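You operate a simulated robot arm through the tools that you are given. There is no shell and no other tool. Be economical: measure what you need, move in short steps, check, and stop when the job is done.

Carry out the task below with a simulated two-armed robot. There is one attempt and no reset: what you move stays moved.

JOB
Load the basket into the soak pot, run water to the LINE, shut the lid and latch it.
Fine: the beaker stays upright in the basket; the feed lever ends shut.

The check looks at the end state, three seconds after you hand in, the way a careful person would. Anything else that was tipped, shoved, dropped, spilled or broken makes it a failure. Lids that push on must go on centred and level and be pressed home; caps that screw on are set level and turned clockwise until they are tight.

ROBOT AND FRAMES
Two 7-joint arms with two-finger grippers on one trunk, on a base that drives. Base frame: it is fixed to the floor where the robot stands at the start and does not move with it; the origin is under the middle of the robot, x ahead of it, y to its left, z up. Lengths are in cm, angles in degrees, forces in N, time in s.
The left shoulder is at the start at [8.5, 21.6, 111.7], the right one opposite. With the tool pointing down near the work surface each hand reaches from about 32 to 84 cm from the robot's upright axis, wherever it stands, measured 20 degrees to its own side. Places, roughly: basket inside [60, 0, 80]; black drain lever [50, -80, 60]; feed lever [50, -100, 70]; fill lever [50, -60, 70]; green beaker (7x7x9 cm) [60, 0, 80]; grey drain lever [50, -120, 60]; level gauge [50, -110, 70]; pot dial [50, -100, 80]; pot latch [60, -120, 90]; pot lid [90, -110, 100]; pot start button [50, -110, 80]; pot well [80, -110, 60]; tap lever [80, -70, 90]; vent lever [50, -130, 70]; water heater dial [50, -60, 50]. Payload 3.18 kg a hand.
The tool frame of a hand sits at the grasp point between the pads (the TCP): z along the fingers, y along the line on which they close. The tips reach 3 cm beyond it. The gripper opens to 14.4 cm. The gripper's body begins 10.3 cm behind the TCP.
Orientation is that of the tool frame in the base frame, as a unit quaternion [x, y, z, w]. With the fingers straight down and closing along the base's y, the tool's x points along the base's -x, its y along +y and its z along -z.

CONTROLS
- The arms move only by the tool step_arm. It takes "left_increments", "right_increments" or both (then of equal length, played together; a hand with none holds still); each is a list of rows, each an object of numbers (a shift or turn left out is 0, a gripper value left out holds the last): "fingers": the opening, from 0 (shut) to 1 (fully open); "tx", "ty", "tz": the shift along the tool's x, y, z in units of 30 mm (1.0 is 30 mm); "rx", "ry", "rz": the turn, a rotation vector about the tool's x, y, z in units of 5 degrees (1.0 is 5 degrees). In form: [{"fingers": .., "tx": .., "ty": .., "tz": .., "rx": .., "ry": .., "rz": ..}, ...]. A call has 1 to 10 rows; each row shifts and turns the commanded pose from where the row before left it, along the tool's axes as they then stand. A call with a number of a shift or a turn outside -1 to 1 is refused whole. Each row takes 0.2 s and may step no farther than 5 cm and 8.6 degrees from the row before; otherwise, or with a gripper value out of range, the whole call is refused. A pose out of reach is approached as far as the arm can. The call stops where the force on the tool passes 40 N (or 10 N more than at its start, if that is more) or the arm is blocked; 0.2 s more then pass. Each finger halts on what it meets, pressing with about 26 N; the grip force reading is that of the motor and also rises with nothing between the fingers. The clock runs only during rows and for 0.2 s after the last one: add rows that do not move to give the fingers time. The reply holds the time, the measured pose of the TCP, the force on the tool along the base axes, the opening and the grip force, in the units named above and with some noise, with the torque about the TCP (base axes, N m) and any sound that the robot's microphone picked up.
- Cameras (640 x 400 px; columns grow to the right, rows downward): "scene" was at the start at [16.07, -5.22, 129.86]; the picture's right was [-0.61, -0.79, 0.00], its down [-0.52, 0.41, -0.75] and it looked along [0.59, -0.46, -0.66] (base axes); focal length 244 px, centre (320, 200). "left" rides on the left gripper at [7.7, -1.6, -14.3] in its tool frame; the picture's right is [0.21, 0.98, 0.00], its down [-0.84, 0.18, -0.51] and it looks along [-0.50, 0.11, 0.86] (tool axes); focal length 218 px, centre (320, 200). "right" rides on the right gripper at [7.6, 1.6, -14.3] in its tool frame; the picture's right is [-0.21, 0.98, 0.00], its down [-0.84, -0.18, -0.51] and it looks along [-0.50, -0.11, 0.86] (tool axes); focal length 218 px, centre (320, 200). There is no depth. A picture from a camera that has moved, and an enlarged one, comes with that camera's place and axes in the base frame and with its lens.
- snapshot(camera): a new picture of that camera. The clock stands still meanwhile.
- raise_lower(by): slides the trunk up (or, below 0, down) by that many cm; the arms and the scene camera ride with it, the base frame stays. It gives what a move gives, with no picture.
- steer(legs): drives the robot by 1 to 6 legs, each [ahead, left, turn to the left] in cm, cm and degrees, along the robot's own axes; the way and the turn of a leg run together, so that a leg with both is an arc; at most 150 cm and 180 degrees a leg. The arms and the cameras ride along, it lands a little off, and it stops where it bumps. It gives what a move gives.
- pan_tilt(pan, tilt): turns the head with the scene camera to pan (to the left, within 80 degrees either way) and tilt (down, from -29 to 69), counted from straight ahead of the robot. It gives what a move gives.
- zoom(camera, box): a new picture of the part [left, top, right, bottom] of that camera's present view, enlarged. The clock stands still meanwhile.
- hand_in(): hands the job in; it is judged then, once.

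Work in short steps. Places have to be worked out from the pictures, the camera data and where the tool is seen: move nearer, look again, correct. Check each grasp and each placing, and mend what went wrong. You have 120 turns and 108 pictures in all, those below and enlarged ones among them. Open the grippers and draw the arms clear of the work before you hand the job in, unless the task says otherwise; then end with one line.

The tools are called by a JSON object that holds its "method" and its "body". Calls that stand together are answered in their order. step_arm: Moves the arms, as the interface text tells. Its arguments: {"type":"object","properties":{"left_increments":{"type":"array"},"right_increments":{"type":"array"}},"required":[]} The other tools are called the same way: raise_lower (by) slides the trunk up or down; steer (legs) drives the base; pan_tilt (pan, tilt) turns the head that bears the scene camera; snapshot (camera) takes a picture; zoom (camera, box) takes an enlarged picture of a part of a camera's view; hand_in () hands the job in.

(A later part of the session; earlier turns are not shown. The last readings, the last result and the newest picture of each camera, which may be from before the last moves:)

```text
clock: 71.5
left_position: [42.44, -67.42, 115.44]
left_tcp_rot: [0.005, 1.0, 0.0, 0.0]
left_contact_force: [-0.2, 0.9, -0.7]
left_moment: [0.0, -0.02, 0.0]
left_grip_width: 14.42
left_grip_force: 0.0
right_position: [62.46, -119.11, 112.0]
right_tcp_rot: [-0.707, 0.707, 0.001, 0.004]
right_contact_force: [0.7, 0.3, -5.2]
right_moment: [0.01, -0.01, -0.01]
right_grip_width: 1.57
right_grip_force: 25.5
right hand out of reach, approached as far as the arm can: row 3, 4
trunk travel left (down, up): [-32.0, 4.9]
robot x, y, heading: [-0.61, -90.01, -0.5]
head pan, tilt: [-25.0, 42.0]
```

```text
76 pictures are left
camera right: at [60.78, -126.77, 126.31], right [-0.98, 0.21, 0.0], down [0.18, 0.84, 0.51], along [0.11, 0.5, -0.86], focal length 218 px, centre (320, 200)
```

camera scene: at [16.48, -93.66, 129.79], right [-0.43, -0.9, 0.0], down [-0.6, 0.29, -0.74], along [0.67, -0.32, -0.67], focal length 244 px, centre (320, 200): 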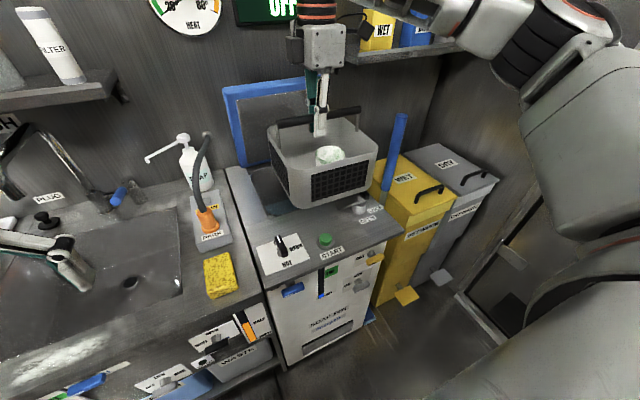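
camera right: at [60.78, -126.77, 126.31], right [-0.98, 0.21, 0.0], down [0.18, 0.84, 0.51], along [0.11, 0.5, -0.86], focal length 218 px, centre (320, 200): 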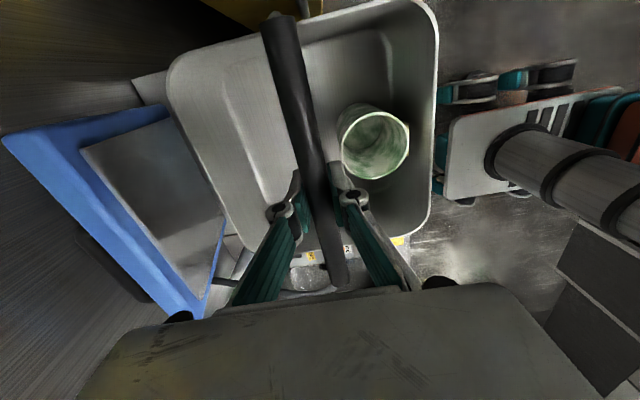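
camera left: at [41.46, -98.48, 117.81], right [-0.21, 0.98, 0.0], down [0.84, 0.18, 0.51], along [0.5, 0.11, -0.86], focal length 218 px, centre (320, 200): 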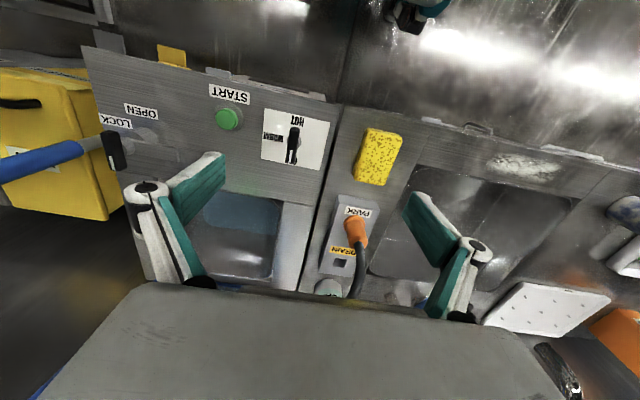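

Level again. I lower a bit and use the base for part of the forward distance.

{"method": "step_arm", "body": {"right_increments": [{"tz": 0.5}, {"tz": 0.5}, {"tz": 0.5}, {"tz": 0.5}]}}

{"method": "steer", "body": {"legs": [[0, 5.7, 0.5], [9, 0, 0]]}}

{"method": "step_arm", "body": {"right_increments": [{"ty": -0.5}, {"ty": -0.5}]}}

```text
clock: 72.5
left_position: [42.53, -67.38, 115.54]
left_tcp_rot: [0.006, 1.0, -0.001, 0.0]
left_contact_force: [0.1, -0.4, 0.4]
left_moment: [0.03, -0.01, -0.02]
left_grip_width: 14.39
left_grip_force: 0.1
right_position: [62.42, -119.09, 106.04]
right_tcp_rot: [-0.707, 0.708, -0.001, 0.004]
right_contact_force: [-1.0, 0.5, -4.0]
right_moment: [-0.02, -0.02, 0.01]
right_grip_width: 1.6
right_grip_force: 26.3
trunk travel left (down, up): [-32.0, 4.9]
robot x, y, heading: [-0.83, -90.08, -0.8]
head pan, tilt: [-25.0, 42.0]
```

```text
clock: 74.4
left_position: [51.36, -61.4, 115.52]
left_tcp_rot: [0.0, 1.0, 0.0, 0.0]
left_contact_force: [0.0, 0.7, -0.3]
left_moment: [-0.03, 0.02, -0.01]
left_grip_width: 14.4
left_grip_force: 0.0
right_position: [71.85, -112.72, 105.91]
right_tcp_rot: [0.71, -0.704, -0.002, -0.003]
right_contact_force: [0.3, -0.9, -5.5]
right_moment: [0.01, 0.01, -0.06]
right_grip_width: 1.59
right_grip_force: 25.7
trunk travel left (down, up): [-32.0, 4.9]
robot x, y, heading: [8.39, -84.05, -0.6]
head pan, tilt: [-25.0, 42.0]
```

```text
clock: 75.0
left_position: [51.3, -61.31, 115.5]
left_tcp_rot: [0.001, 1.0, 0.0, 0.0]
left_contact_force: [0.2, -0.3, 0.0]
left_moment: [0.05, 0.01, -0.04]
left_grip_width: 14.38
left_grip_force: 0.0
right_position: [72.43, -113.89, 106.22]
right_tcp_rot: [0.709, -0.705, 0.0, -0.006]
right_contact_force: [0.7, -0.1, -3.9]
right_moment: [0.03, -0.01, -0.01]
right_grip_width: 1.58
right_grip_force: 26.5
right hand out of reach, approached as far as the arm can: row 1, 2
trunk travel left (down, up): [-32.0, 4.9]
robot x, y, heading: [8.11, -84.44, -0.1]
head pan, tilt: [-25.0, 42.0]
```

Still at reach edge; I drive the base 4.3 cm further.

{"method": "steer", "body": {"legs": [[4.3, 0.5, 0]]}}

{"method": "snapshot", "body": {"camera": "right"}}

{"method": "snapshot", "body": {"camera": "scene"}}

```text
clock: 75.9
left_position: [55.66, -60.98, 115.42]
left_tcp_rot: [0.001, 1.0, 0.0, -0.001]
left_contact_force: [-0.1, -0.4, -0.7]
left_moment: [0.01, 0.11, 0.0]
left_grip_width: 14.39
left_grip_force: 0.0
right_position: [76.82, -113.35, 106.15]
right_tcp_rot: [0.71, -0.705, -0.001, -0.004]
right_contact_force: [1.1, 0.1, -6.0]
right_moment: [0.01, -0.03, 0.02]
right_grip_width: 1.59
right_grip_force: 26.2
trunk travel left (down, up): [-32.0, 4.9]
robot x, y, heading: [13.03, -83.71, -0.3]
head pan, tilt: [-25.0, 42.0]
```

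```text
75 pictures are left
camera right: at [75.17, -121.03, 120.49], right [-0.98, 0.2, 0.0], down [0.17, 0.84, 0.51], along [0.11, 0.5, -0.86], focal length 218 px, centre (320, 200)
```

right: 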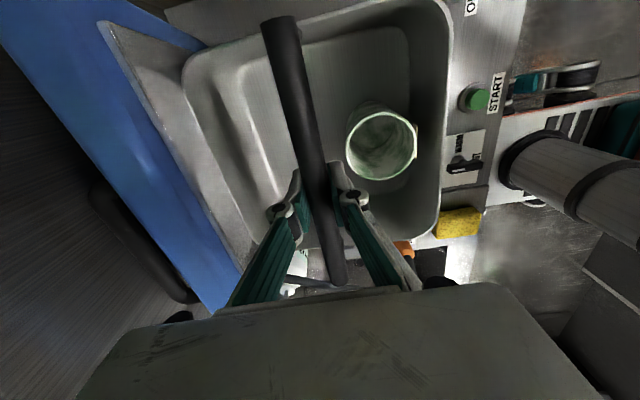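

```text
74 pictures are left
camera scene: at [24.53, -87.34, 142.16], right [-0.43, -0.9, 0.0], down [-0.61, 0.28, -0.74], along [0.67, -0.32, -0.67], focal length 244 px, centre (320, 200)
```

scene: 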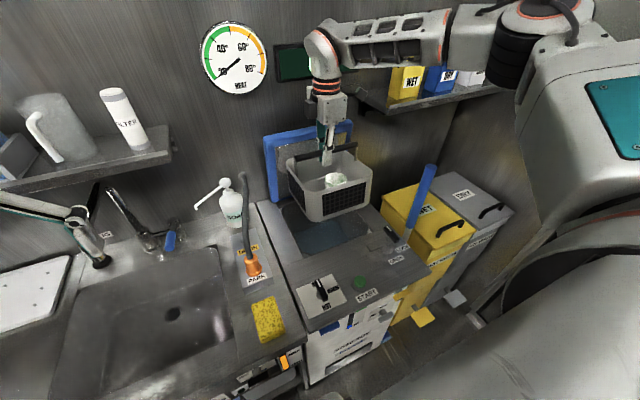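

I check basket level and clearance relative to the well and lid.

{"method": "zoom", "body": {"camera": "scene", "box": [250, 100, 420, 260]}}

```text
2.50 times, centred on (335, 180) of scene
camera zoom: at [24.53, -87.34, 142.16], right [-0.43, -0.9, 0.0], down [-0.61, 0.28, -0.74], along [0.67, -0.32, -0.67], focal length 611 px, centre (282, 250)
```

zoom: 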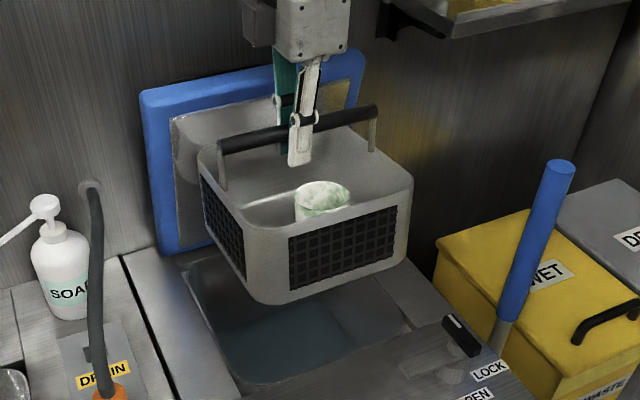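

Level. I lower the basket to just above the rim and check alignment.

{"method": "step_arm", "body": {"right_increments": [{"tz": 0.5}, {"tz": 0.5}, {"tz": 0.5}, {"tz": 0.5}, {"tz": 0.5}, {"tz": 0.5}]}}

{"method": "zoom", "body": {"camera": "scene", "box": [250, 110, 420, 270]}}

{"method": "snapshot", "body": {"camera": "right"}}

```text
clock: 77.3
left_position: [55.62, -60.77, 115.54]
left_tcp_rot: [0.001, 1.0, 0.0, 0.0]
left_contact_force: [-0.7, -0.3, -0.7]
left_moment: [0.01, 0.0, 0.0]
left_grip_width: 14.39
left_grip_force: 0.0
right_position: [75.11, -114.19, 97.91]
right_tcp_rot: [0.71, -0.704, 0.001, -0.006]
right_contact_force: [0.4, 0.4, -4.2]
right_moment: [0.02, -0.06, 0.0]
right_grip_width: 1.57
right_grip_force: 25.6
right hand out of reach, approached as far as the arm can: row 2, 3, 4, 5, 6
trunk travel left (down, up): [-32.0, 4.9]
robot x, y, heading: [12.8, -83.39, -0.4]
head pan, tilt: [-25.0, 42.0]
```

```text
2.50 times, centred on (335, 190) of scene
camera zoom: at [24.37, -87.38, 142.17], right [-0.43, -0.9, 0.0], down [-0.61, 0.28, -0.74], along [0.67, -0.32, -0.67], focal length 611 px, centre (282, 225)
```

zoom: 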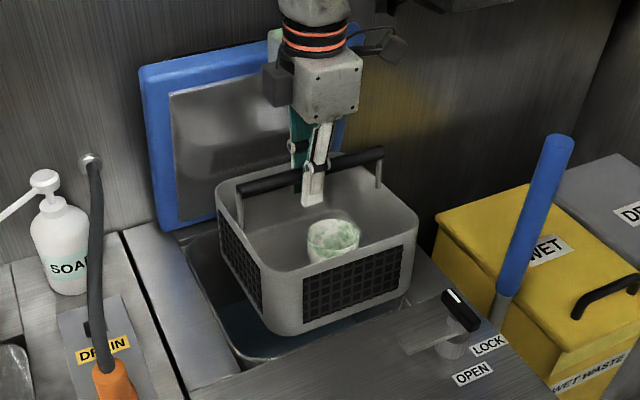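

```text
71 pictures are left
camera right: at [73.31, -122.09, 112.07], right [-0.98, 0.2, -0.01], down [0.17, 0.84, 0.52], along [0.11, 0.5, -0.86], focal length 218 px, centre (320, 200)
```

right: 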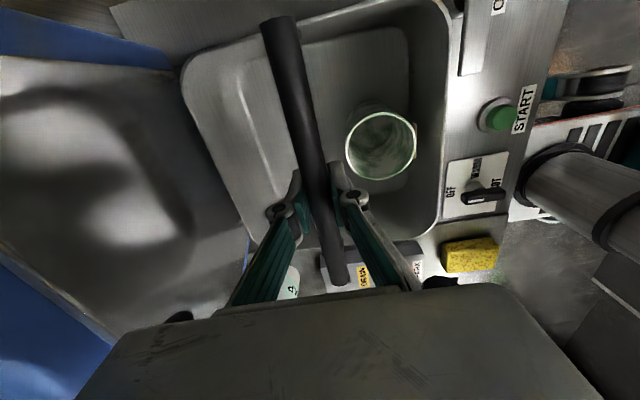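

The arm's reach shrinks as it goes lower; I retract the arm 3 cm and drive the base forward to compensate.

{"method": "step_arm", "body": {"right_increments": [{"ty": 0.5}, {"ty": 0.5}, {"ty": 0.5}]}}

{"method": "steer", "body": {"legs": [[6, 0, 0.3]]}}

```text
clock: 78.1
left_position: [55.5, -60.76, 115.52]
left_tcp_rot: [0.001, 1.0, 0.0, 0.0]
left_contact_force: [0.2, -0.3, 0.4]
left_moment: [-0.01, 0.0, 0.01]
left_grip_width: 14.43
left_grip_force: 0.0
right_position: [70.55, -114.4, 97.98]
right_tcp_rot: [0.709, -0.705, 0.001, -0.005]
right_contact_force: [1.6, 0.7, -4.3]
right_moment: [-0.05, -0.15, 0.14]
right_grip_width: 1.61
right_grip_force: 25.9
trunk travel left (down, up): [-32.0, 4.9]
robot x, y, heading: [13.14, -83.15, -0.2]
head pan, tilt: [-25.0, 42.0]
```

```text
clock: 79.1
left_position: [59.76, -60.63, 115.49]
left_tcp_rot: [-0.004, 1.0, 0.0, 0.001]
left_contact_force: [-1.3, -0.2, 0.5]
left_moment: [0.0, -0.05, -0.02]
left_grip_width: 14.38
left_grip_force: 0.1
right_position: [75.07, -113.88, 97.85]
right_tcp_rot: [0.713, -0.701, 0.0, -0.005]
right_contact_force: [0.6, -0.5, -4.7]
right_moment: [0.05, -0.07, 0.0]
right_grip_width: 1.61
right_grip_force: 26.1
trunk travel left (down, up): [-32.0, 4.9]
robot x, y, heading: [17.17, -84.18, 0.4]
head pan, tilt: [-25.0, 42.0]
stopped in leg 1: the robot was blocked; the commanded pose is now the measured one
```

Base touched the bench at x=17. I back it off slightly, and look at the bench front to check nothing was moved.

{"method": "steer", "body": {"legs": [[-1, 0, 0]]}}

{"method": "pan_tilt", "body": {"pan": -10, "tilt": 69}}

{"method": "snapshot", "body": {"camera": "scene"}}

```text
clock: 79.9
left_position: [59.05, -60.52, 115.35]
left_tcp_rot: [-0.005, 1.0, 0.0, -0.002]
left_contact_force: [0.3, 0.5, 0.6]
left_moment: [-0.02, 0.0, 0.0]
left_grip_width: 14.38
left_grip_force: 0.0
right_position: [74.48, -113.91, 97.64]
right_tcp_rot: [0.714, -0.701, 0.001, -0.004]
right_contact_force: [0.1, -0.6, -4.1]
right_moment: [0.04, -0.02, 0.0]
right_grip_width: 1.62
right_grip_force: 26.2
trunk travel left (down, up): [-32.0, 4.9]
robot x, y, heading: [16.69, -83.78, 0.4]
head pan, tilt: [-25.0, 42.0]
```

```text
clock: 80.8
left_position: [59.04, -60.66, 115.43]
left_tcp_rot: [-0.004, 1.0, 0.0, -0.001]
left_contact_force: [-0.5, 0.2, -0.4]
left_moment: [-0.01, -0.03, 0.0]
left_grip_width: 14.39
left_grip_force: 0.0
right_position: [74.51, -113.91, 97.71]
right_tcp_rot: [0.713, -0.701, 0.0, -0.004]
right_contact_force: [-0.4, -0.5, -5.0]
right_moment: [0.06, -0.04, 0.0]
right_grip_width: 1.61
right_grip_force: 26.2
trunk travel left (down, up): [-32.0, 4.9]
robot x, y, heading: [16.47, -83.82, 0.3]
head pan, tilt: [-10.0, 68.8]
```

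```text
70 pictures are left
camera scene: at [25.88, -84.88, 138.86], right [-0.17, -0.99, 0.0], down [-0.92, 0.16, -0.36], along [0.36, -0.06, -0.93], focal length 244 px, centre (320, 200)
```

scene: 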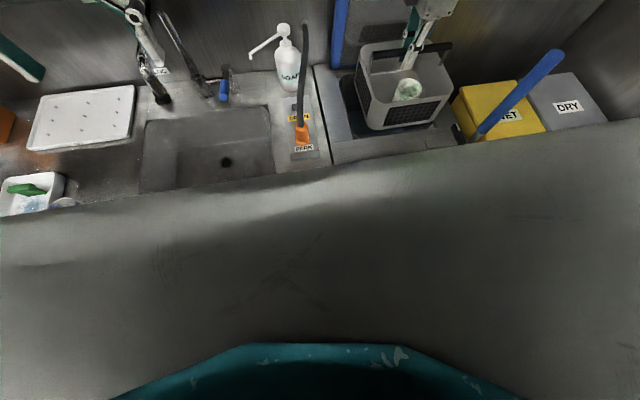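

The chest hides the bench front; I'll check it later. Now I move the arm to centre the basket over the well.

{"method": "step_arm", "body": {"right_increments": [{"rz": 0.2, "ty": -0.36, "tx": -0.06}, {"ty": -0.37, "tx": -0.06}]}}

{"method": "zoom", "body": {"camera": "scene", "box": [300, 20, 480, 160]}}

{"method": "snapshot", "body": {"camera": "right"}}

```text
clock: 81.4
left_position: [58.99, -60.45, 115.43]
left_tcp_rot: [-0.004, 1.0, 0.0, -0.002]
left_contact_force: [-0.2, 0.1, -0.1]
left_moment: [0.03, -0.03, -0.03]
left_grip_width: 14.42
left_grip_force: 0.1
right_position: [76.63, -113.47, 97.75]
right_tcp_rot: [-0.707, 0.707, 0.0, 0.004]
right_contact_force: [-0.4, 0.0, -4.8]
right_moment: [0.05, 0.0, 0.01]
right_grip_width: 1.58
right_grip_force: 26.7
trunk travel left (down, up): [-32.0, 4.9]
robot x, y, heading: [16.29, -84.25, 0.5]
head pan, tilt: [-10.0, 68.8]
```

```text
2.86 times, centred on (390, 90) of scene
camera zoom: at [25.89, -84.88, 138.85], right [-0.17, -0.99, 0.0], down [-0.92, 0.16, -0.36], along [0.36, -0.06, -0.93], focal length 698 px, centre (120, 514)
```

zoom: 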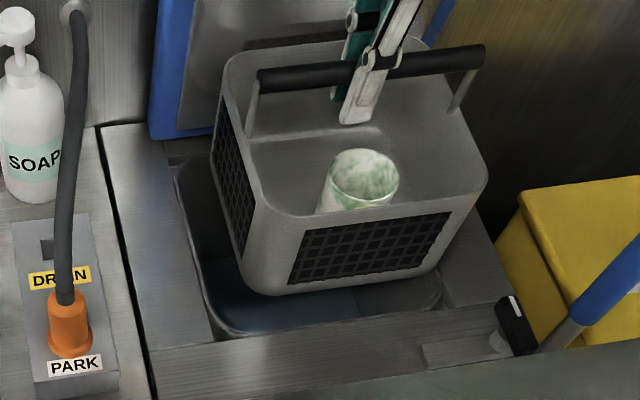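

```text
68 pictures are left
camera right: at [74.86, -121.24, 112.01], right [-0.98, 0.21, 0.0], down [0.18, 0.84, 0.51], along [0.11, 0.5, -0.86], focal length 218 px, centre (320, 200)
```

right: 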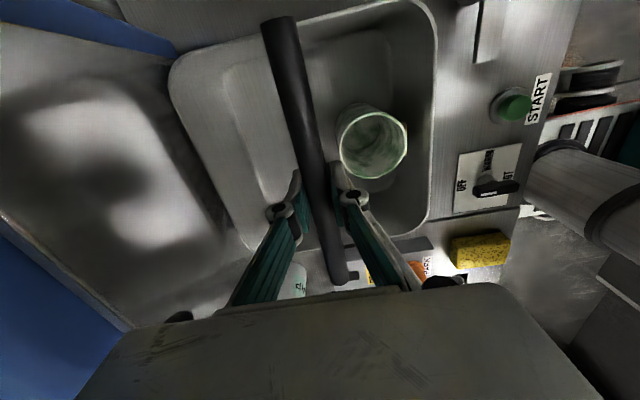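

Basket's centre is about 0.8 cm right of the well's centre; I shift +0.75 cm in y and lower into the well in gentle steps.

{"method": "step_arm", "body": {"right_increments": [{"tx": -0.25}, {"tz": 0.4}, {"tz": 0.4}, {"tz": 0.4}]}}

{"method": "zoom", "body": {"camera": "scene", "box": [300, 20, 480, 160]}}

```text
clock: 82.4
left_position: [58.98, -60.5, 115.41]
left_tcp_rot: [-0.004, 1.0, 0.0, -0.001]
left_contact_force: [-0.1, -0.7, -0.4]
left_moment: [-0.01, -0.03, 0.0]
left_grip_width: 14.41
left_grip_force: 0.0
right_position: [76.54, -112.94, 94.38]
right_tcp_rot: [0.707, -0.707, 0.001, -0.005]
right_contact_force: [-0.6, 0.9, -5.1]
right_moment: [0.04, -0.02, 0.04]
right_grip_width: 1.59
right_grip_force: 25.9
right hand out of reach, approached as far as the arm can: row 4
trunk travel left (down, up): [-32.0, 4.9]
robot x, y, heading: [16.28, -83.63, 0.3]
head pan, tilt: [-10.0, 68.8]
```

```text
2.86 times, centred on (390, 90) of scene
camera zoom: at [25.87, -84.89, 138.86], right [-0.17, -0.99, 0.0], down [-0.92, 0.16, -0.36], along [0.36, -0.06, -0.93], focal length 698 px, centre (120, 514)
```

zoom: 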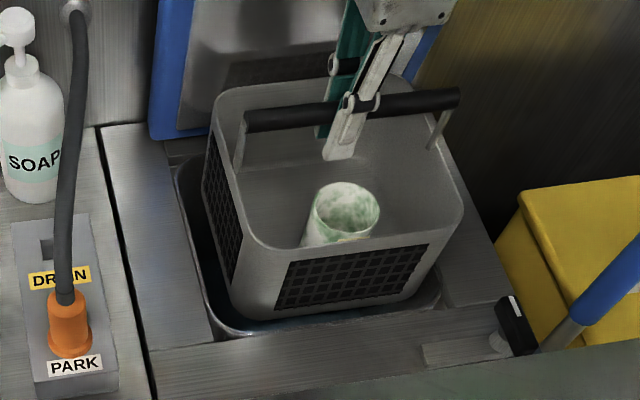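

It's entering the well centred; the arm is at its limit downward, so I back up a hair and lower with the trunk.

{"method": "step_arm", "body": {"right_increments": [{"tz": -0.15}]}}

{"method": "raise_lower", "body": {"by": -3}}

{"method": "zoom", "body": {"camera": "scene", "box": [300, 20, 480, 160]}}

```text
clock: 82.8
left_position: [58.94, -60.61, 115.3]
left_tcp_rot: [-0.004, 1.0, 0.0, -0.001]
left_contact_force: [0.9, -0.2, 0.3]
left_moment: [0.02, 0.0, -0.01]
left_grip_width: 14.4
left_grip_force: 0.1
right_position: [76.3, -112.78, 94.8]
right_tcp_rot: [0.708, -0.707, 0.0, -0.005]
right_contact_force: [-0.1, 0.0, -5.0]
right_moment: [0.02, -0.02, -0.01]
right_grip_width: 1.57
right_grip_force: 26.0
trunk travel left (down, up): [-32.0, 4.9]
robot x, y, heading: [16.37, -83.77, 0.4]
head pan, tilt: [-10.0, 68.8]
```

```text
clock: 83.5
left_position: [58.91, -60.68, 112.4]
left_tcp_rot: [-0.004, 1.0, 0.0, 0.0]
left_contact_force: [-1.1, 0.1, -0.2]
left_moment: [0.0, 0.0, 0.03]
left_grip_width: 14.39
left_grip_force: 0.1
right_position: [76.39, -112.88, 91.84]
right_tcp_rot: [-0.707, 0.707, 0.0, 0.005]
right_contact_force: [-1.0, -0.2, -4.6]
right_moment: [0.05, -0.03, 0.01]
right_grip_width: 1.57
right_grip_force: 26.7
trunk travel left (down, up): [-29.0, 7.9]
robot x, y, heading: [16.01, -83.85, 0.2]
head pan, tilt: [-10.0, 68.8]
```

```text
2.86 times, centred on (390, 90) of scene
camera zoom: at [26.32, -84.86, 135.81], right [-0.17, -0.99, 0.0], down [-0.92, 0.16, -0.36], along [0.36, -0.06, -0.93], focal length 698 px, centre (120, 514)
```

zoom: 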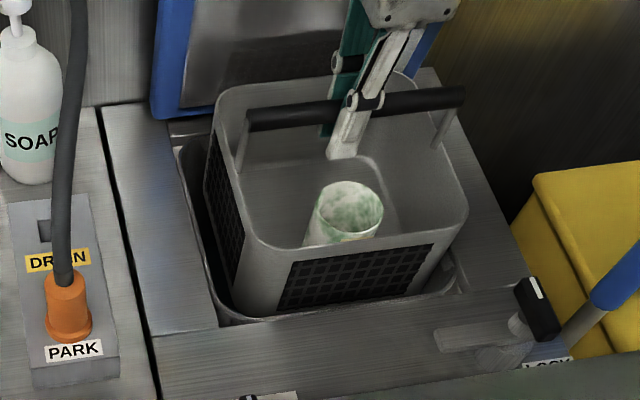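

Descending fine and centred. I retract the left hand from the faucet area, then lower the trunk 5 cm.

{"method": "step_arm", "body": {"left_increments": [{"tx": 0.9}, {"tx": 0.9}, {"tx": 0.9}, {"tx": 0.9}, {"tx": 0.9}]}}

{"method": "raise_lower", "body": {"by": -5}}

{"method": "zoom", "body": {"camera": "scene", "box": [300, 20, 480, 160]}}

```text
clock: 84.7
left_position: [45.46, -60.55, 112.48]
left_tcp_rot: [-0.004, 1.0, 0.0, -0.001]
left_contact_force: [0.1, 0.5, 0.2]
left_moment: [-0.02, -0.02, -0.03]
left_grip_width: 14.41
left_grip_force: 0.1
right_position: [76.42, -112.95, 91.75]
right_tcp_rot: [0.708, -0.706, 0.0, -0.004]
right_contact_force: [-0.4, 0.1, -5.1]
right_moment: [0.03, -0.05, 0.01]
right_grip_width: 1.6
right_grip_force: 25.5
trunk travel left (down, up): [-29.0, 7.9]
robot x, y, heading: [16.42, -83.99, 0.5]
head pan, tilt: [-10.0, 68.8]
```

```text
clock: 85.6
left_position: [45.39, -60.64, 107.53]
left_tcp_rot: [-0.005, 1.0, 0.0, -0.001]
left_contact_force: [-0.4, -0.5, 0.4]
left_moment: [0.02, -0.03, -0.02]
left_grip_width: 14.4
left_grip_force: 0.1
right_position: [76.41, -112.81, 86.81]
right_tcp_rot: [-0.706, 0.708, -0.001, 0.005]
right_contact_force: [-1.1, -0.6, -4.1]
right_moment: [0.01, -0.05, 0.03]
right_grip_width: 1.59
right_grip_force: 26.6
trunk travel left (down, up): [-24.0, 12.9]
robot x, y, heading: [16.66, -83.66, 0.2]
head pan, tilt: [-10.0, 68.8]
```

```text
2.86 times, centred on (390, 90) of scene
camera zoom: at [28.4, -84.85, 130.67], right [-0.17, -0.99, 0.0], down [-0.92, 0.16, -0.36], along [0.36, -0.06, -0.93], focal length 698 px, centre (120, 514)
```

zoom: 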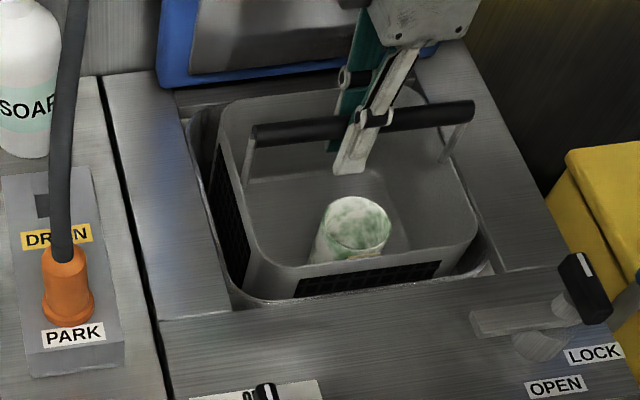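

Good clearance on all sides. I continue down 5 cm, then 3.

{"method": "raise_lower", "body": {"by": -5}}

{"method": "zoom", "body": {"camera": "scene", "box": [300, 20, 480, 160]}}

```text
clock: 86.6
left_position: [45.85, -60.72, 101.81]
left_tcp_rot: [-0.004, 1.0, 0.001, -0.023]
left_contact_force: [-1.1, 0.5, 0.4]
left_moment: [-0.01, -0.05, 0.0]
left_grip_width: 14.41
left_grip_force: 0.1
right_position: [76.35, -112.93, 81.95]
right_tcp_rot: [0.707, -0.707, 0.001, -0.005]
right_contact_force: [0.2, 0.3, -4.2]
right_moment: [0.06, -0.03, -0.02]
right_grip_width: 1.58
right_grip_force: 25.6
trunk travel left (down, up): [-19.0, 17.9]
robot x, y, heading: [16.45, -84.07, 0.4]
head pan, tilt: [-10.0, 68.8]
```

```text
2.86 times, centred on (390, 90) of scene
camera zoom: at [32.04, -84.83, 125.45], right [-0.17, -0.99, 0.0], down [-0.92, 0.16, -0.36], along [0.36, -0.06, -0.93], focal length 698 px, centre (120, 514)
```

zoom: 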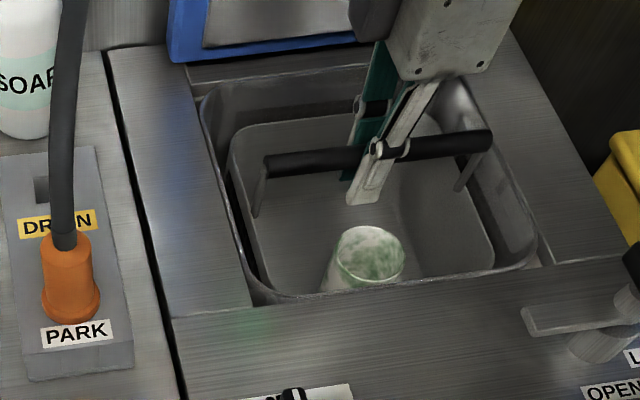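

Continuing down in small steps, watching the force.

{"method": "raise_lower", "body": {"by": -3}}

{"method": "raise_lower", "body": {"by": -1.5}}

```text
clock: 87.3
left_position: [46.85, -60.71, 97.06]
left_tcp_rot: [-0.006, 0.998, 0.0, -0.065]
left_contact_force: [-0.9, 0.3, 0.6]
left_moment: [-0.03, -0.04, 0.01]
left_grip_width: 14.4
left_grip_force: 0.1
right_position: [76.24, -112.86, 79.06]
right_tcp_rot: [0.708, -0.707, 0.001, -0.006]
right_contact_force: [-0.2, -0.3, -5.1]
right_moment: [0.03, -0.03, 0.01]
right_grip_width: 1.59
right_grip_force: 25.7
trunk travel left (down, up): [-16.0, 20.9]
robot x, y, heading: [16.07, -83.9, 0.6]
head pan, tilt: [-10.0, 68.8]
```

```text
clock: 87.9
left_position: [47.18, -60.74, 94.78]
left_tcp_rot: [-0.004, 0.996, 0.0, -0.085]
left_contact_force: [-0.3, -0.1, 0.4]
left_moment: [0.04, -0.07, -0.01]
left_grip_width: 14.39
left_grip_force: 0.0
right_position: [76.19, -112.93, 77.46]
right_tcp_rot: [-0.707, 0.707, -0.001, 0.006]
right_contact_force: [-0.2, 0.1, -4.0]
right_moment: [0.03, -0.02, 0.01]
right_grip_width: 1.57
right_grip_force: 25.9
trunk travel left (down, up): [-14.5, 22.4]
robot x, y, heading: [16.12, -84.03, 0.7]
head pan, tilt: [-10.0, 68.8]
```

The left arm is being deflected as the trunk falls; I look at it before going on.

{"method": "snapshot", "body": {"camera": "left"}}

{"method": "pan_tilt", "body": {"pan": 25, "tilt": 50}}

{"method": "snapshot", "body": {"camera": "scene"}}

```text
63 pictures are left
camera left: at [42.18, -62.45, 110.06], right [-0.21, 0.98, 0.04], down [0.91, 0.19, 0.36], along [0.34, 0.11, -0.93], focal length 218 px, centre (320, 200)
```

left: 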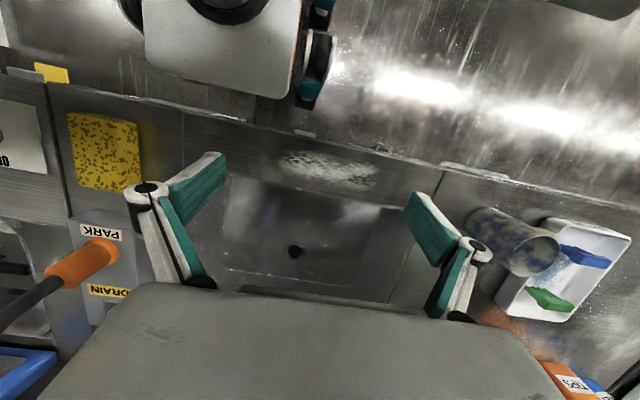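

```text
clock: 88.9
left_position: [47.35, -60.68, 94.65]
left_tcp_rot: [-0.004, 0.996, 0.001, -0.085]
left_contact_force: [0.7, 0.4, -0.3]
left_moment: [-0.04, 0.0, -0.01]
left_grip_width: 14.38
left_grip_force: 0.0
right_position: [76.51, -112.95, 77.24]
right_tcp_rot: [0.708, -0.706, 0.0, -0.005]
right_contact_force: [-0.1, -0.1, -4.7]
right_moment: [0.02, -0.02, 0.0]
right_grip_width: 1.6
right_grip_force: 26.1
trunk travel left (down, up): [-14.5, 22.4]
robot x, y, heading: [15.88, -84.01, 0.2]
head pan, tilt: [25.0, 50.0]
```

```text
62 pictures are left
camera scene: at [38.1, -80.57, 122.56], right [0.43, -0.9, 0.0], down [-0.69, -0.33, -0.64], along [0.58, 0.28, -0.77], focal length 244 px, centre (320, 200)
```

scene: 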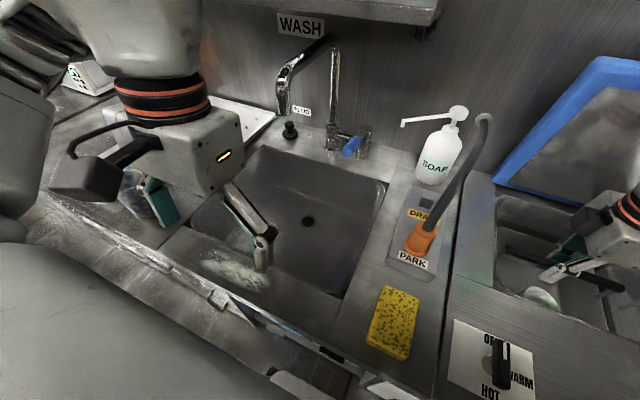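

No contact; the left hand was just too close in for its posture. I level it and raise it out forward a little, keeping clear of the faucet.

{"method": "step_arm", "body": {"left_increments": [{"tz": -0.6, "ry": -0.65, "tx": -0.4}, {"tz": -0.6, "ry": -0.65, "tx": -0.4}, {"tz": -0.6, "ry": -0.65, "tx": -0.4}, {"tz": -0.6}, {"tz": -0.6}]}}

{"method": "raise_lower", "body": {"by": -1.5}}

```text
clock: 90.1
left_position: [51.44, -60.8, 103.18]
left_tcp_rot: [-0.005, 1.0, 0.002, 0.001]
left_contact_force: [-0.9, 0.3, -0.9]
left_moment: [-0.02, -0.01, 0.02]
left_grip_width: 14.41
left_grip_force: 0.0
right_position: [76.31, -112.93, 77.2]
right_tcp_rot: [0.707, -0.707, 0.001, -0.005]
right_contact_force: [-0.8, 0.6, -5.5]
right_moment: [0.03, 0.03, 0.02]
right_grip_width: 1.6
right_grip_force: 26.3
trunk travel left (down, up): [-14.5, 22.4]
robot x, y, heading: [16.3, -83.88, 0.2]
head pan, tilt: [25.0, 50.0]
```

```text
clock: 90.8
left_position: [51.49, -60.7, 101.76]
left_tcp_rot: [-0.005, 1.0, 0.0, -0.001]
left_contact_force: [-0.1, 0.6, -0.6]
left_moment: [0.01, 0.02, -0.01]
left_grip_width: 14.4
left_grip_force: 0.1
right_position: [76.43, -112.89, 75.77]
right_tcp_rot: [0.707, -0.707, 0.001, -0.006]
right_contact_force: [-1.9, 3.2, 5.8]
right_moment: [0.44, 0.01, 0.04]
right_grip_width: 1.59
right_grip_force: 25.9
trunk travel left (down, up): [-13.0, 23.9]
robot x, y, heading: [16.44, -83.87, 0.5]
head pan, tilt: [25.0, 50.0]
```

Contact: the basket touches bottom (force rose from −5 to +6 N). I look at it.

{"method": "pan_tilt", "body": {"pan": -20, "tilt": 60}}

{"method": "snapshot", "body": {"camera": "scene"}}

{"method": "snapshot", "body": {"camera": "right"}}

```text
clock: 91.9
left_position: [51.49, -60.74, 101.78]
left_tcp_rot: [-0.005, 1.0, 0.001, 0.0]
left_contact_force: [0.6, 0.2, -0.7]
left_moment: [-0.02, 0.03, 0.0]
left_grip_width: 14.39
left_grip_force: 0.1
right_position: [76.35, -112.85, 75.78]
right_tcp_rot: [0.707, -0.707, 0.001, -0.005]
right_contact_force: [0.0, 4.0, 8.0]
right_moment: [0.02, 0.02, 0.05]
right_grip_width: 1.59
right_grip_force: 26.6
trunk travel left (down, up): [-13.0, 23.9]
robot x, y, heading: [16.37, -84.03, 0.3]
head pan, tilt: [-20.0, 60.0]
```

```text
61 pictures are left
camera scene: at [38.98, -86.01, 119.55], right [-0.34, -0.94, 0.0], down [-0.82, 0.29, -0.5], along [0.47, -0.17, -0.87], focal length 244 px, centre (320, 200)
```

scene: 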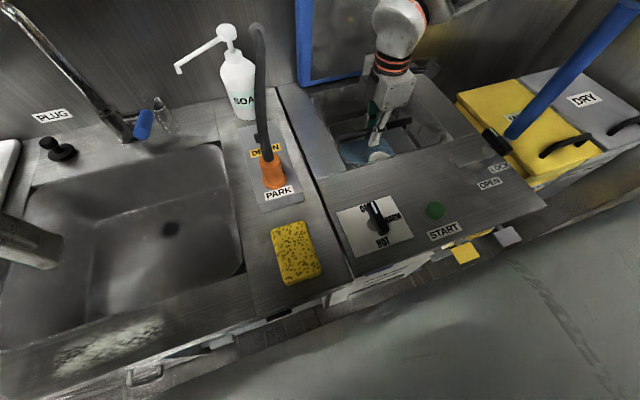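

```text
60 pictures are left
camera right: at [74.61, -120.61, 90.1], right [-0.98, 0.21, -0.01], down [0.17, 0.84, 0.51], along [0.11, 0.5, -0.86], focal length 218 px, centre (320, 200)
```

right: 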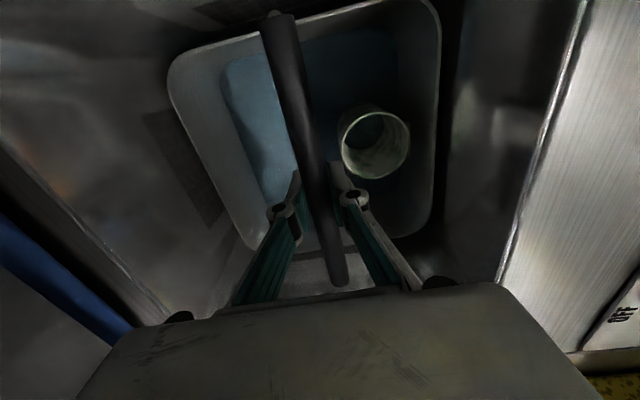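

Basket sits on the well floor, beaker upright. I open the fingers a little.

{"method": "step_arm", "body": {"right_increments": [{"fingers": 0.15}, {"fingers": 0.35}, {"fingers": 0.35}]}}

{"method": "raise_lower", "body": {"by": 4}}

{"method": "snapshot", "body": {"camera": "right"}}

```text
clock: 92.7
left_position: [51.55, -60.81, 101.88]
left_tcp_rot: [-0.005, 1.0, 0.001, -0.001]
left_contact_force: [0.0, -0.5, -0.1]
left_moment: [0.02, -0.01, 0.02]
left_grip_width: 14.4
left_grip_force: 0.1
right_position: [76.47, -112.95, 75.85]
right_tcp_rot: [-0.706, 0.708, -0.001, 0.004]
right_contact_force: [-0.6, -0.4, 0.0]
right_moment: [0.01, -0.03, 0.02]
right_grip_width: 5.03
right_grip_force: 0.1
trunk travel left (down, up): [-13.0, 23.9]
robot x, y, heading: [16.44, -83.66, 0.4]
head pan, tilt: [-20.0, 60.0]
```

```text
clock: 93.5
left_position: [51.67, -60.82, 105.64]
left_tcp_rot: [-0.004, 1.0, 0.002, -0.002]
left_contact_force: [0.3, 0.2, -0.6]
left_moment: [0.01, 0.09, 0.01]
left_grip_width: 14.4
left_grip_force: 0.1
right_position: [76.4, -112.89, 79.58]
right_tcp_rot: [0.708, -0.706, -0.001, -0.003]
right_contact_force: [1.0, -0.1, -0.5]
right_moment: [0.03, 0.04, -0.01]
right_grip_width: 5.06
right_grip_force: 0.1
trunk travel left (down, up): [-17.0, 19.9]
robot x, y, heading: [16.59, -84.03, 0.4]
head pan, tilt: [-20.0, 60.0]
```

```text
59 pictures are left
camera right: at [74.72, -120.67, 93.81], right [-0.98, 0.21, 0.0], down [0.18, 0.84, 0.51], along [0.11, 0.5, -0.86], focal length 218 px, centre (320, 200)
```

right: 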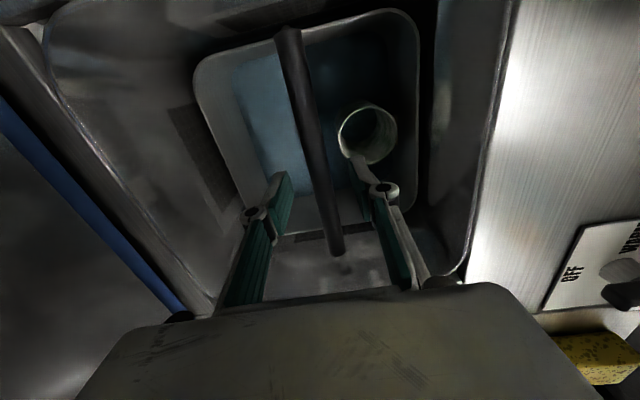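

Released cleanly. I raise clear and back the base off to see the controls on the front.

{"method": "raise_lower", "body": {"by": 17}}

{"method": "steer", "body": {"legs": [[-40, 0, 0]]}}

{"method": "pan_tilt", "body": {"pan": -10, "tilt": 45}}

{"method": "snapshot", "body": {"camera": "scene"}}

```text
clock: 95.4
left_position: [51.62, -60.7, 122.65]
left_tcp_rot: [-0.004, 1.0, 0.002, -0.001]
left_contact_force: [0.5, 0.2, 0.1]
left_moment: [0.03, -0.02, 0.01]
left_grip_width: 14.4
left_grip_force: 0.0
right_position: [76.49, -112.97, 96.81]
right_tcp_rot: [0.707, -0.707, 0.0, -0.004]
right_contact_force: [-0.1, -0.2, 0.2]
right_moment: [0.02, 0.0, -0.03]
right_grip_width: 5.02
right_grip_force: 0.1
trunk travel left (down, up): [-34.0, 2.9]
robot x, y, heading: [16.29, -84.0, 0.1]
head pan, tilt: [-20.0, 60.0]
```

```text
clock: 97.9
left_position: [11.83, -60.96, 122.78]
left_tcp_rot: [-0.003, 1.0, 0.002, 0.0]
left_contact_force: [-0.2, 0.5, 0.2]
left_moment: [0.02, -0.05, 0.02]
left_grip_width: 14.42
left_grip_force: 0.0
right_position: [36.48, -113.21, 96.8]
right_tcp_rot: [-0.706, 0.708, 0.0, 0.004]
right_contact_force: [-0.6, 0.2, -0.3]
right_moment: [0.01, 0.02, -0.03]
right_grip_width: 5.03
right_grip_force: 0.0
trunk travel left (down, up): [-34.0, 2.9]
robot x, y, heading: [-23.2, -84.16, 0.2]
head pan, tilt: [-20.0, 60.0]
```

```text
clock: 98.7
left_position: [11.89, -61.13, 122.74]
left_tcp_rot: [-0.004, 1.0, 0.002, 0.0]
left_contact_force: [-1.0, 0.7, 0.2]
left_moment: [0.02, 0.01, -0.01]
left_grip_width: 14.39
left_grip_force: 0.1
right_position: [36.64, -113.27, 96.69]
right_tcp_rot: [-0.707, 0.708, 0.0, 0.005]
right_contact_force: [0.2, -0.3, -0.1]
right_moment: [0.01, 0.02, 0.0]
right_grip_width: 5.02
right_grip_force: 0.2
trunk travel left (down, up): [-34.0, 2.9]
robot x, y, heading: [-23.4, -84.31, 0.3]
head pan, tilt: [-10.0, 45.0]
```

```text
58 pictures are left
camera scene: at [-11.55, -85.53, 143.74], right [-0.17, -0.99, 0.0], down [-0.7, 0.12, -0.71], along [0.7, -0.12, -0.71], focal length 244 px, centre (320, 200)
```

scene: 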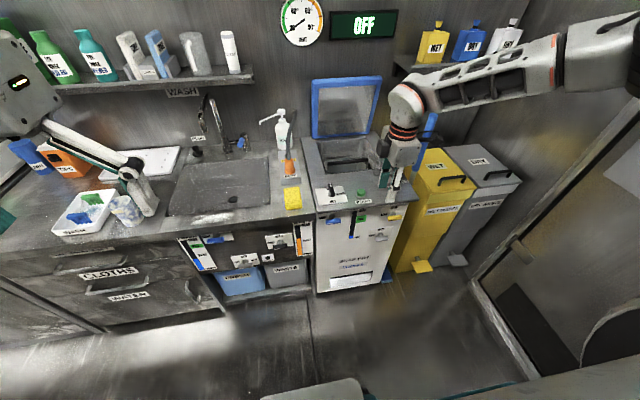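

{"method": "zoom", "body": {"camera": "scene", "box": [300, 180, 430, 290]}}

{"method": "zoom", "body": {"camera": "scene", "box": [170, 210, 330, 310]}}

```text
3.64 times, centred on (365, 235) of scene
camera zoom: at [-11.55, -85.53, 143.74], right [-0.17, -0.99, 0.0], down [-0.7, 0.12, -0.71], along [0.7, -0.12, -0.71], focal length 889 px, centre (156, 73)
```

zoom: 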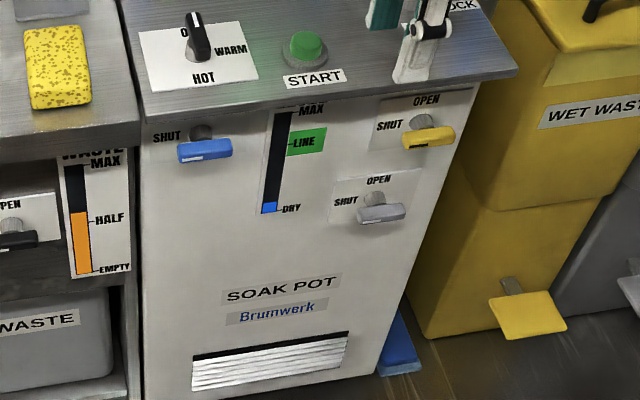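

```text
4.00 times, centred on (250, 260) of scene
camera zoom: at [-11.55, -85.53, 143.74], right [-0.17, -0.99, 0.0], down [-0.7, 0.12, -0.71], along [0.7, -0.12, -0.71], focal length 978 px, centre (600, -40)
```

zoom: 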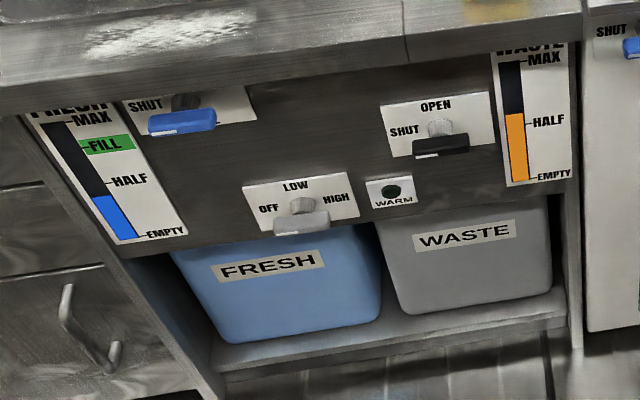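

Everything else is undisturbed; feed handle is at ≈(47.8, −100.9, 71), horizontal, stripe to SHUT; OPEN is up (clockwise). I pitch the right hand to point forward.

{"method": "step_arm", "body": {"right_increments": [{"rx": 1}, {"rx": 1}, {"rx": 1}, {"rx": 1}, {"rx": 1}, {"rx": 1}, {"rx": 1}, {"rx": 1}, {"rx": 1}, {"rx": 1}]}}

{"method": "step_arm", "body": {"right_increments": [{"rx": 1}, {"rx": 1}, {"rx": 1}, {"rx": 1}, {"rx": 1}, {"rx": 1}, {"rx": 1}, {"rx": 1}]}}

```text
clock: 100.9
left_position: [11.85, -61.09, 122.73]
left_tcp_rot: [-0.003, 1.0, 0.001, -0.002]
left_contact_force: [0.3, 0.1, 0.0]
left_moment: [-0.04, 0.0, 0.02]
left_grip_width: 14.4
left_grip_force: 0.1
right_position: [36.6, -114.23, 98.87]
right_tcp_rot: [-0.653, 0.654, -0.268, 0.272]
right_contact_force: [0.3, 0.7, -0.4]
right_moment: [-0.05, 0.0, -0.01]
right_grip_width: 5.04
right_grip_force: 0.1
right hand out of reach, approached as far as the arm can: row 9, 10
trunk travel left (down, up): [-34.0, 2.9]
robot x, y, heading: [-23.43, -83.84, 0.2]
head pan, tilt: [-10.0, 45.0]
```

```text
clock: 102.7
left_position: [11.84, -60.99, 122.74]
left_tcp_rot: [-0.004, 1.0, 0.002, 0.0]
left_contact_force: [0.6, -0.7, 0.2]
left_moment: [-0.02, 0.03, -0.01]
left_grip_width: 14.4
left_grip_force: 0.1
right_position: [36.48, -114.23, 98.93]
right_tcp_rot: [-0.652, 0.655, -0.268, 0.272]
right_contact_force: [0.1, -0.2, -0.2]
right_moment: [0.03, 0.01, 0.03]
right_grip_width: 5.0
right_grip_force: 0.0
right hand out of reach, approached as far as the arm can: row 1, 2, 3, 4, 5, 6, 7, 8
trunk travel left (down, up): [-34.0, 2.9]
robot x, y, heading: [-23.38, -84.33, 0.4]
head pan, tilt: [-10.0, 45.0]
```

The wrist stops at 45° pitch, which suffices: I'll push the handle's right end down with closed fingertips. I close the fingers, shift the base left, and lower the trunk.

{"method": "step_arm", "body": {"right_increments": [{"fingers": 0}, {"fingers": 0}, {"fingers": 0}]}}

{"method": "steer", "body": {"legs": [[0, 11.3, 0]]}}

{"method": "raise_lower", "body": {"by": -14}}

{"method": "snapshot", "body": {"camera": "right"}}

```text
clock: 103.5
left_position: [11.74, -61.07, 122.74]
left_tcp_rot: [-0.004, 1.0, 0.002, -0.001]
left_contact_force: [-0.2, 0.7, 0.2]
left_moment: [0.0, -0.02, -0.01]
left_grip_width: 14.4
left_grip_force: 0.2
right_position: [36.51, -114.15, 98.87]
right_tcp_rot: [-0.653, 0.655, -0.267, 0.271]
right_contact_force: [0.9, -0.3, -0.3]
right_moment: [-0.02, -0.01, -0.02]
right_grip_width: 0.0
right_grip_force: 25.2
trunk travel left (down, up): [-34.0, 2.9]
robot x, y, heading: [-23.42, -84.1, -0.1]
head pan, tilt: [-10.0, 45.0]
```

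```text
clock: 105.2
left_position: [11.74, -49.68, 122.71]
left_tcp_rot: [-0.003, 1.0, 0.002, -0.001]
left_contact_force: [0.3, 0.0, 1.1]
left_moment: [-0.02, 0.0, 0.01]
left_grip_width: 14.39
left_grip_force: 0.1
right_position: [36.56, -103.02, 98.79]
right_tcp_rot: [-0.653, 0.654, -0.268, 0.273]
right_contact_force: [0.3, 0.1, -0.1]
right_moment: [-0.02, 0.0, 0.0]
right_grip_width: 0.0
right_grip_force: 25.7
trunk travel left (down, up): [-34.0, 2.9]
robot x, y, heading: [-23.75, -72.6, 0.4]
head pan, tilt: [-10.0, 45.0]
```

```text
clock: 106.8
left_position: [11.7, -49.7, 108.88]
left_tcp_rot: [-0.003, 1.0, 0.002, 0.0]
left_contact_force: [-1.1, -0.4, 0.8]
left_moment: [0.01, -0.02, 0.02]
left_grip_width: 14.41
left_grip_force: 0.0
right_position: [35.65, -102.93, 79.62]
right_tcp_rot: [-0.665, 0.669, -0.232, 0.237]
right_contact_force: [-0.8, 0.7, -0.1]
right_moment: [-0.03, 0.0, 0.01]
right_grip_width: 0.0
right_grip_force: 25.3
trunk travel left (down, up): [-20.0, 16.9]
robot x, y, heading: [-23.35, -72.61, 0.2]
head pan, tilt: [-10.0, 45.0]
```

```text
55 pictures are left
camera right: at [25.4, -110.72, 89.75], right [-0.76, 0.21, -0.61], down [-0.18, 0.84, 0.52], along [0.62, 0.5, -0.6], focal length 218 px, centre (320, 200)
```

right: 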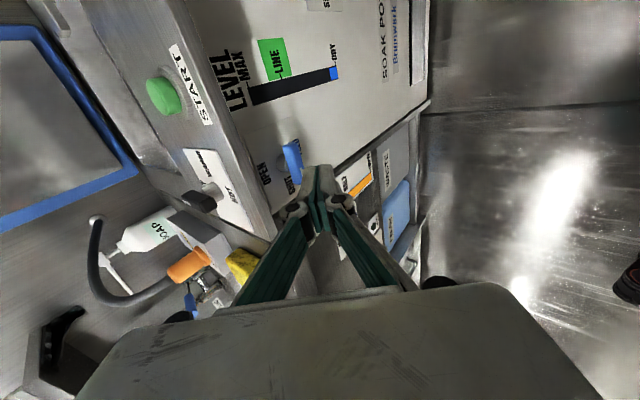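

Handle confirmed near (47.8, −101.2, 71.3), and the gauge is visible from this camera. I move the fingertip toward just above the handle's right end.

{"method": "step_arm", "body": {"right_increments": [{"tz": 0.68, "ty": -0.36}, {"tz": 0.68, "ty": -0.36}, {"tz": 0.68, "ty": -0.36}, {"tz": 0.69, "ty": -0.36}]}}

{"method": "snapshot", "body": {"camera": "right"}}

```text
clock: 107.8
left_position: [11.69, -49.79, 108.79]
left_tcp_rot: [-0.004, 1.0, 0.002, -0.001]
left_contact_force: [0.1, 0.5, -0.2]
left_moment: [0.01, 0.03, -0.01]
left_grip_width: 14.43
left_grip_force: 0.1
right_position: [44.14, -103.18, 76.12]
right_tcp_rot: [-0.667, 0.669, -0.229, 0.234]
right_contact_force: [0.4, -0.7, 0.5]
right_moment: [-0.02, -0.02, 0.0]
right_grip_width: 0.0
right_grip_force: 26.1
right hand out of reach, approached as far as the arm can: row 4
trunk travel left (down, up): [-20.0, 16.9]
robot x, y, heading: [-23.5, -72.49, 0.4]
head pan, tilt: [-10.0, 45.0]
```

```text
54 pictures are left
camera right: at [34.02, -110.86, 86.29], right [-0.77, 0.21, -0.6], down [-0.17, 0.84, 0.51], along [0.62, 0.5, -0.61], focal length 218 px, centre (320, 200)
```

right: 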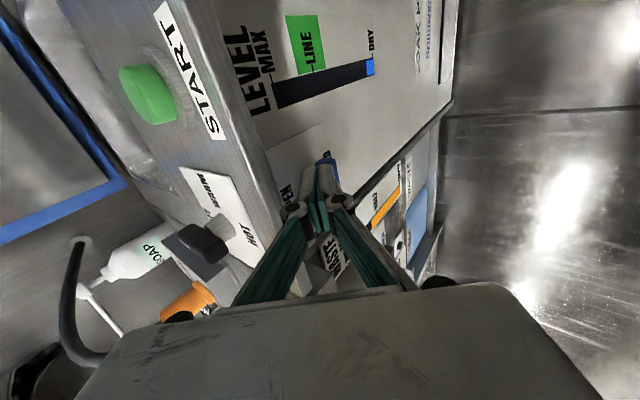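

Tip at ≈(46, −103.2, 73.8), just above/in front of the handle's right end. Base forward 2 cm to bring it over.

{"method": "steer", "body": {"legs": [[2, 0, 0]]}}

{"method": "snapshot", "body": {"camera": "right"}}

{"method": "zoom", "body": {"camera": "scene", "box": [300, 160, 430, 270]}}

```text
clock: 108.8
left_position: [14.01, -49.82, 108.75]
left_tcp_rot: [-0.002, 1.0, 0.001, -0.001]
left_contact_force: [-0.4, 0.7, -0.3]
left_moment: [0.02, 0.01, 0.02]
left_grip_width: 14.4
left_grip_force: 0.0
right_position: [45.38, -103.17, 75.47]
right_tcp_rot: [-0.67, 0.67, -0.224, 0.228]
right_contact_force: [-0.5, 0.4, 0.4]
right_moment: [-0.01, -0.07, 0.01]
right_grip_width: 0.01
right_grip_force: 26.2
trunk travel left (down, up): [-20.0, 16.9]
robot x, y, heading: [-21.51, -72.65, -0.1]
head pan, tilt: [-10.0, 45.0]
stopped in leg 1: the force on the tool passed its limit at 43 N (the readings are from after the stop); the commanded pose is now the measured one
```

```text
53 pictures are left
camera right: at [35.46, -110.9, 85.77], right [-0.78, 0.21, -0.59], down [-0.16, 0.84, 0.52], along [0.61, 0.5, -0.62], focal length 218 px, centre (320, 200)
```

right: 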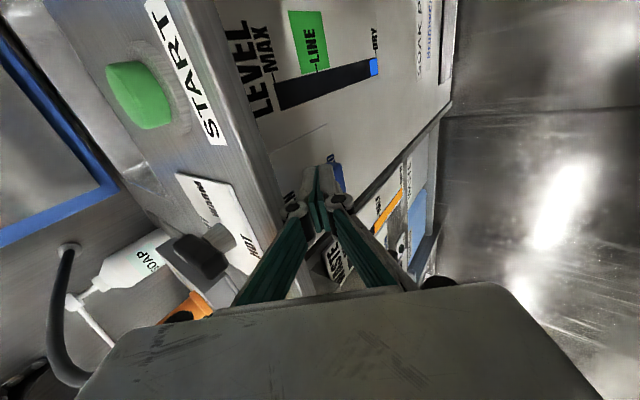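

```text
3.64 times, centred on (365, 215) of scene
camera zoom: at [-3.94, -74.23, 129.37], right [-0.17, -0.99, 0.0], down [-0.7, 0.12, -0.71], along [0.7, -0.12, -0.71], focal length 889 px, centre (156, 146)
```

zoom: 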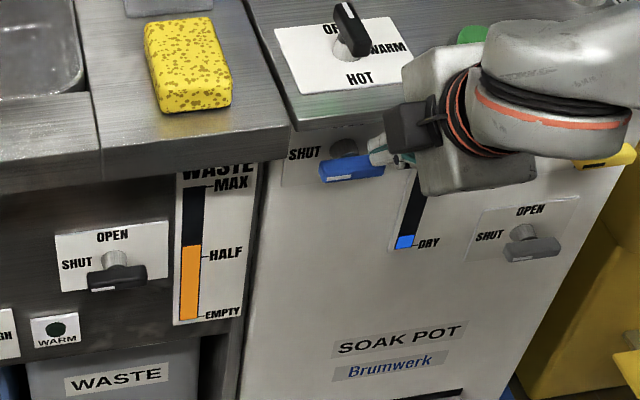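

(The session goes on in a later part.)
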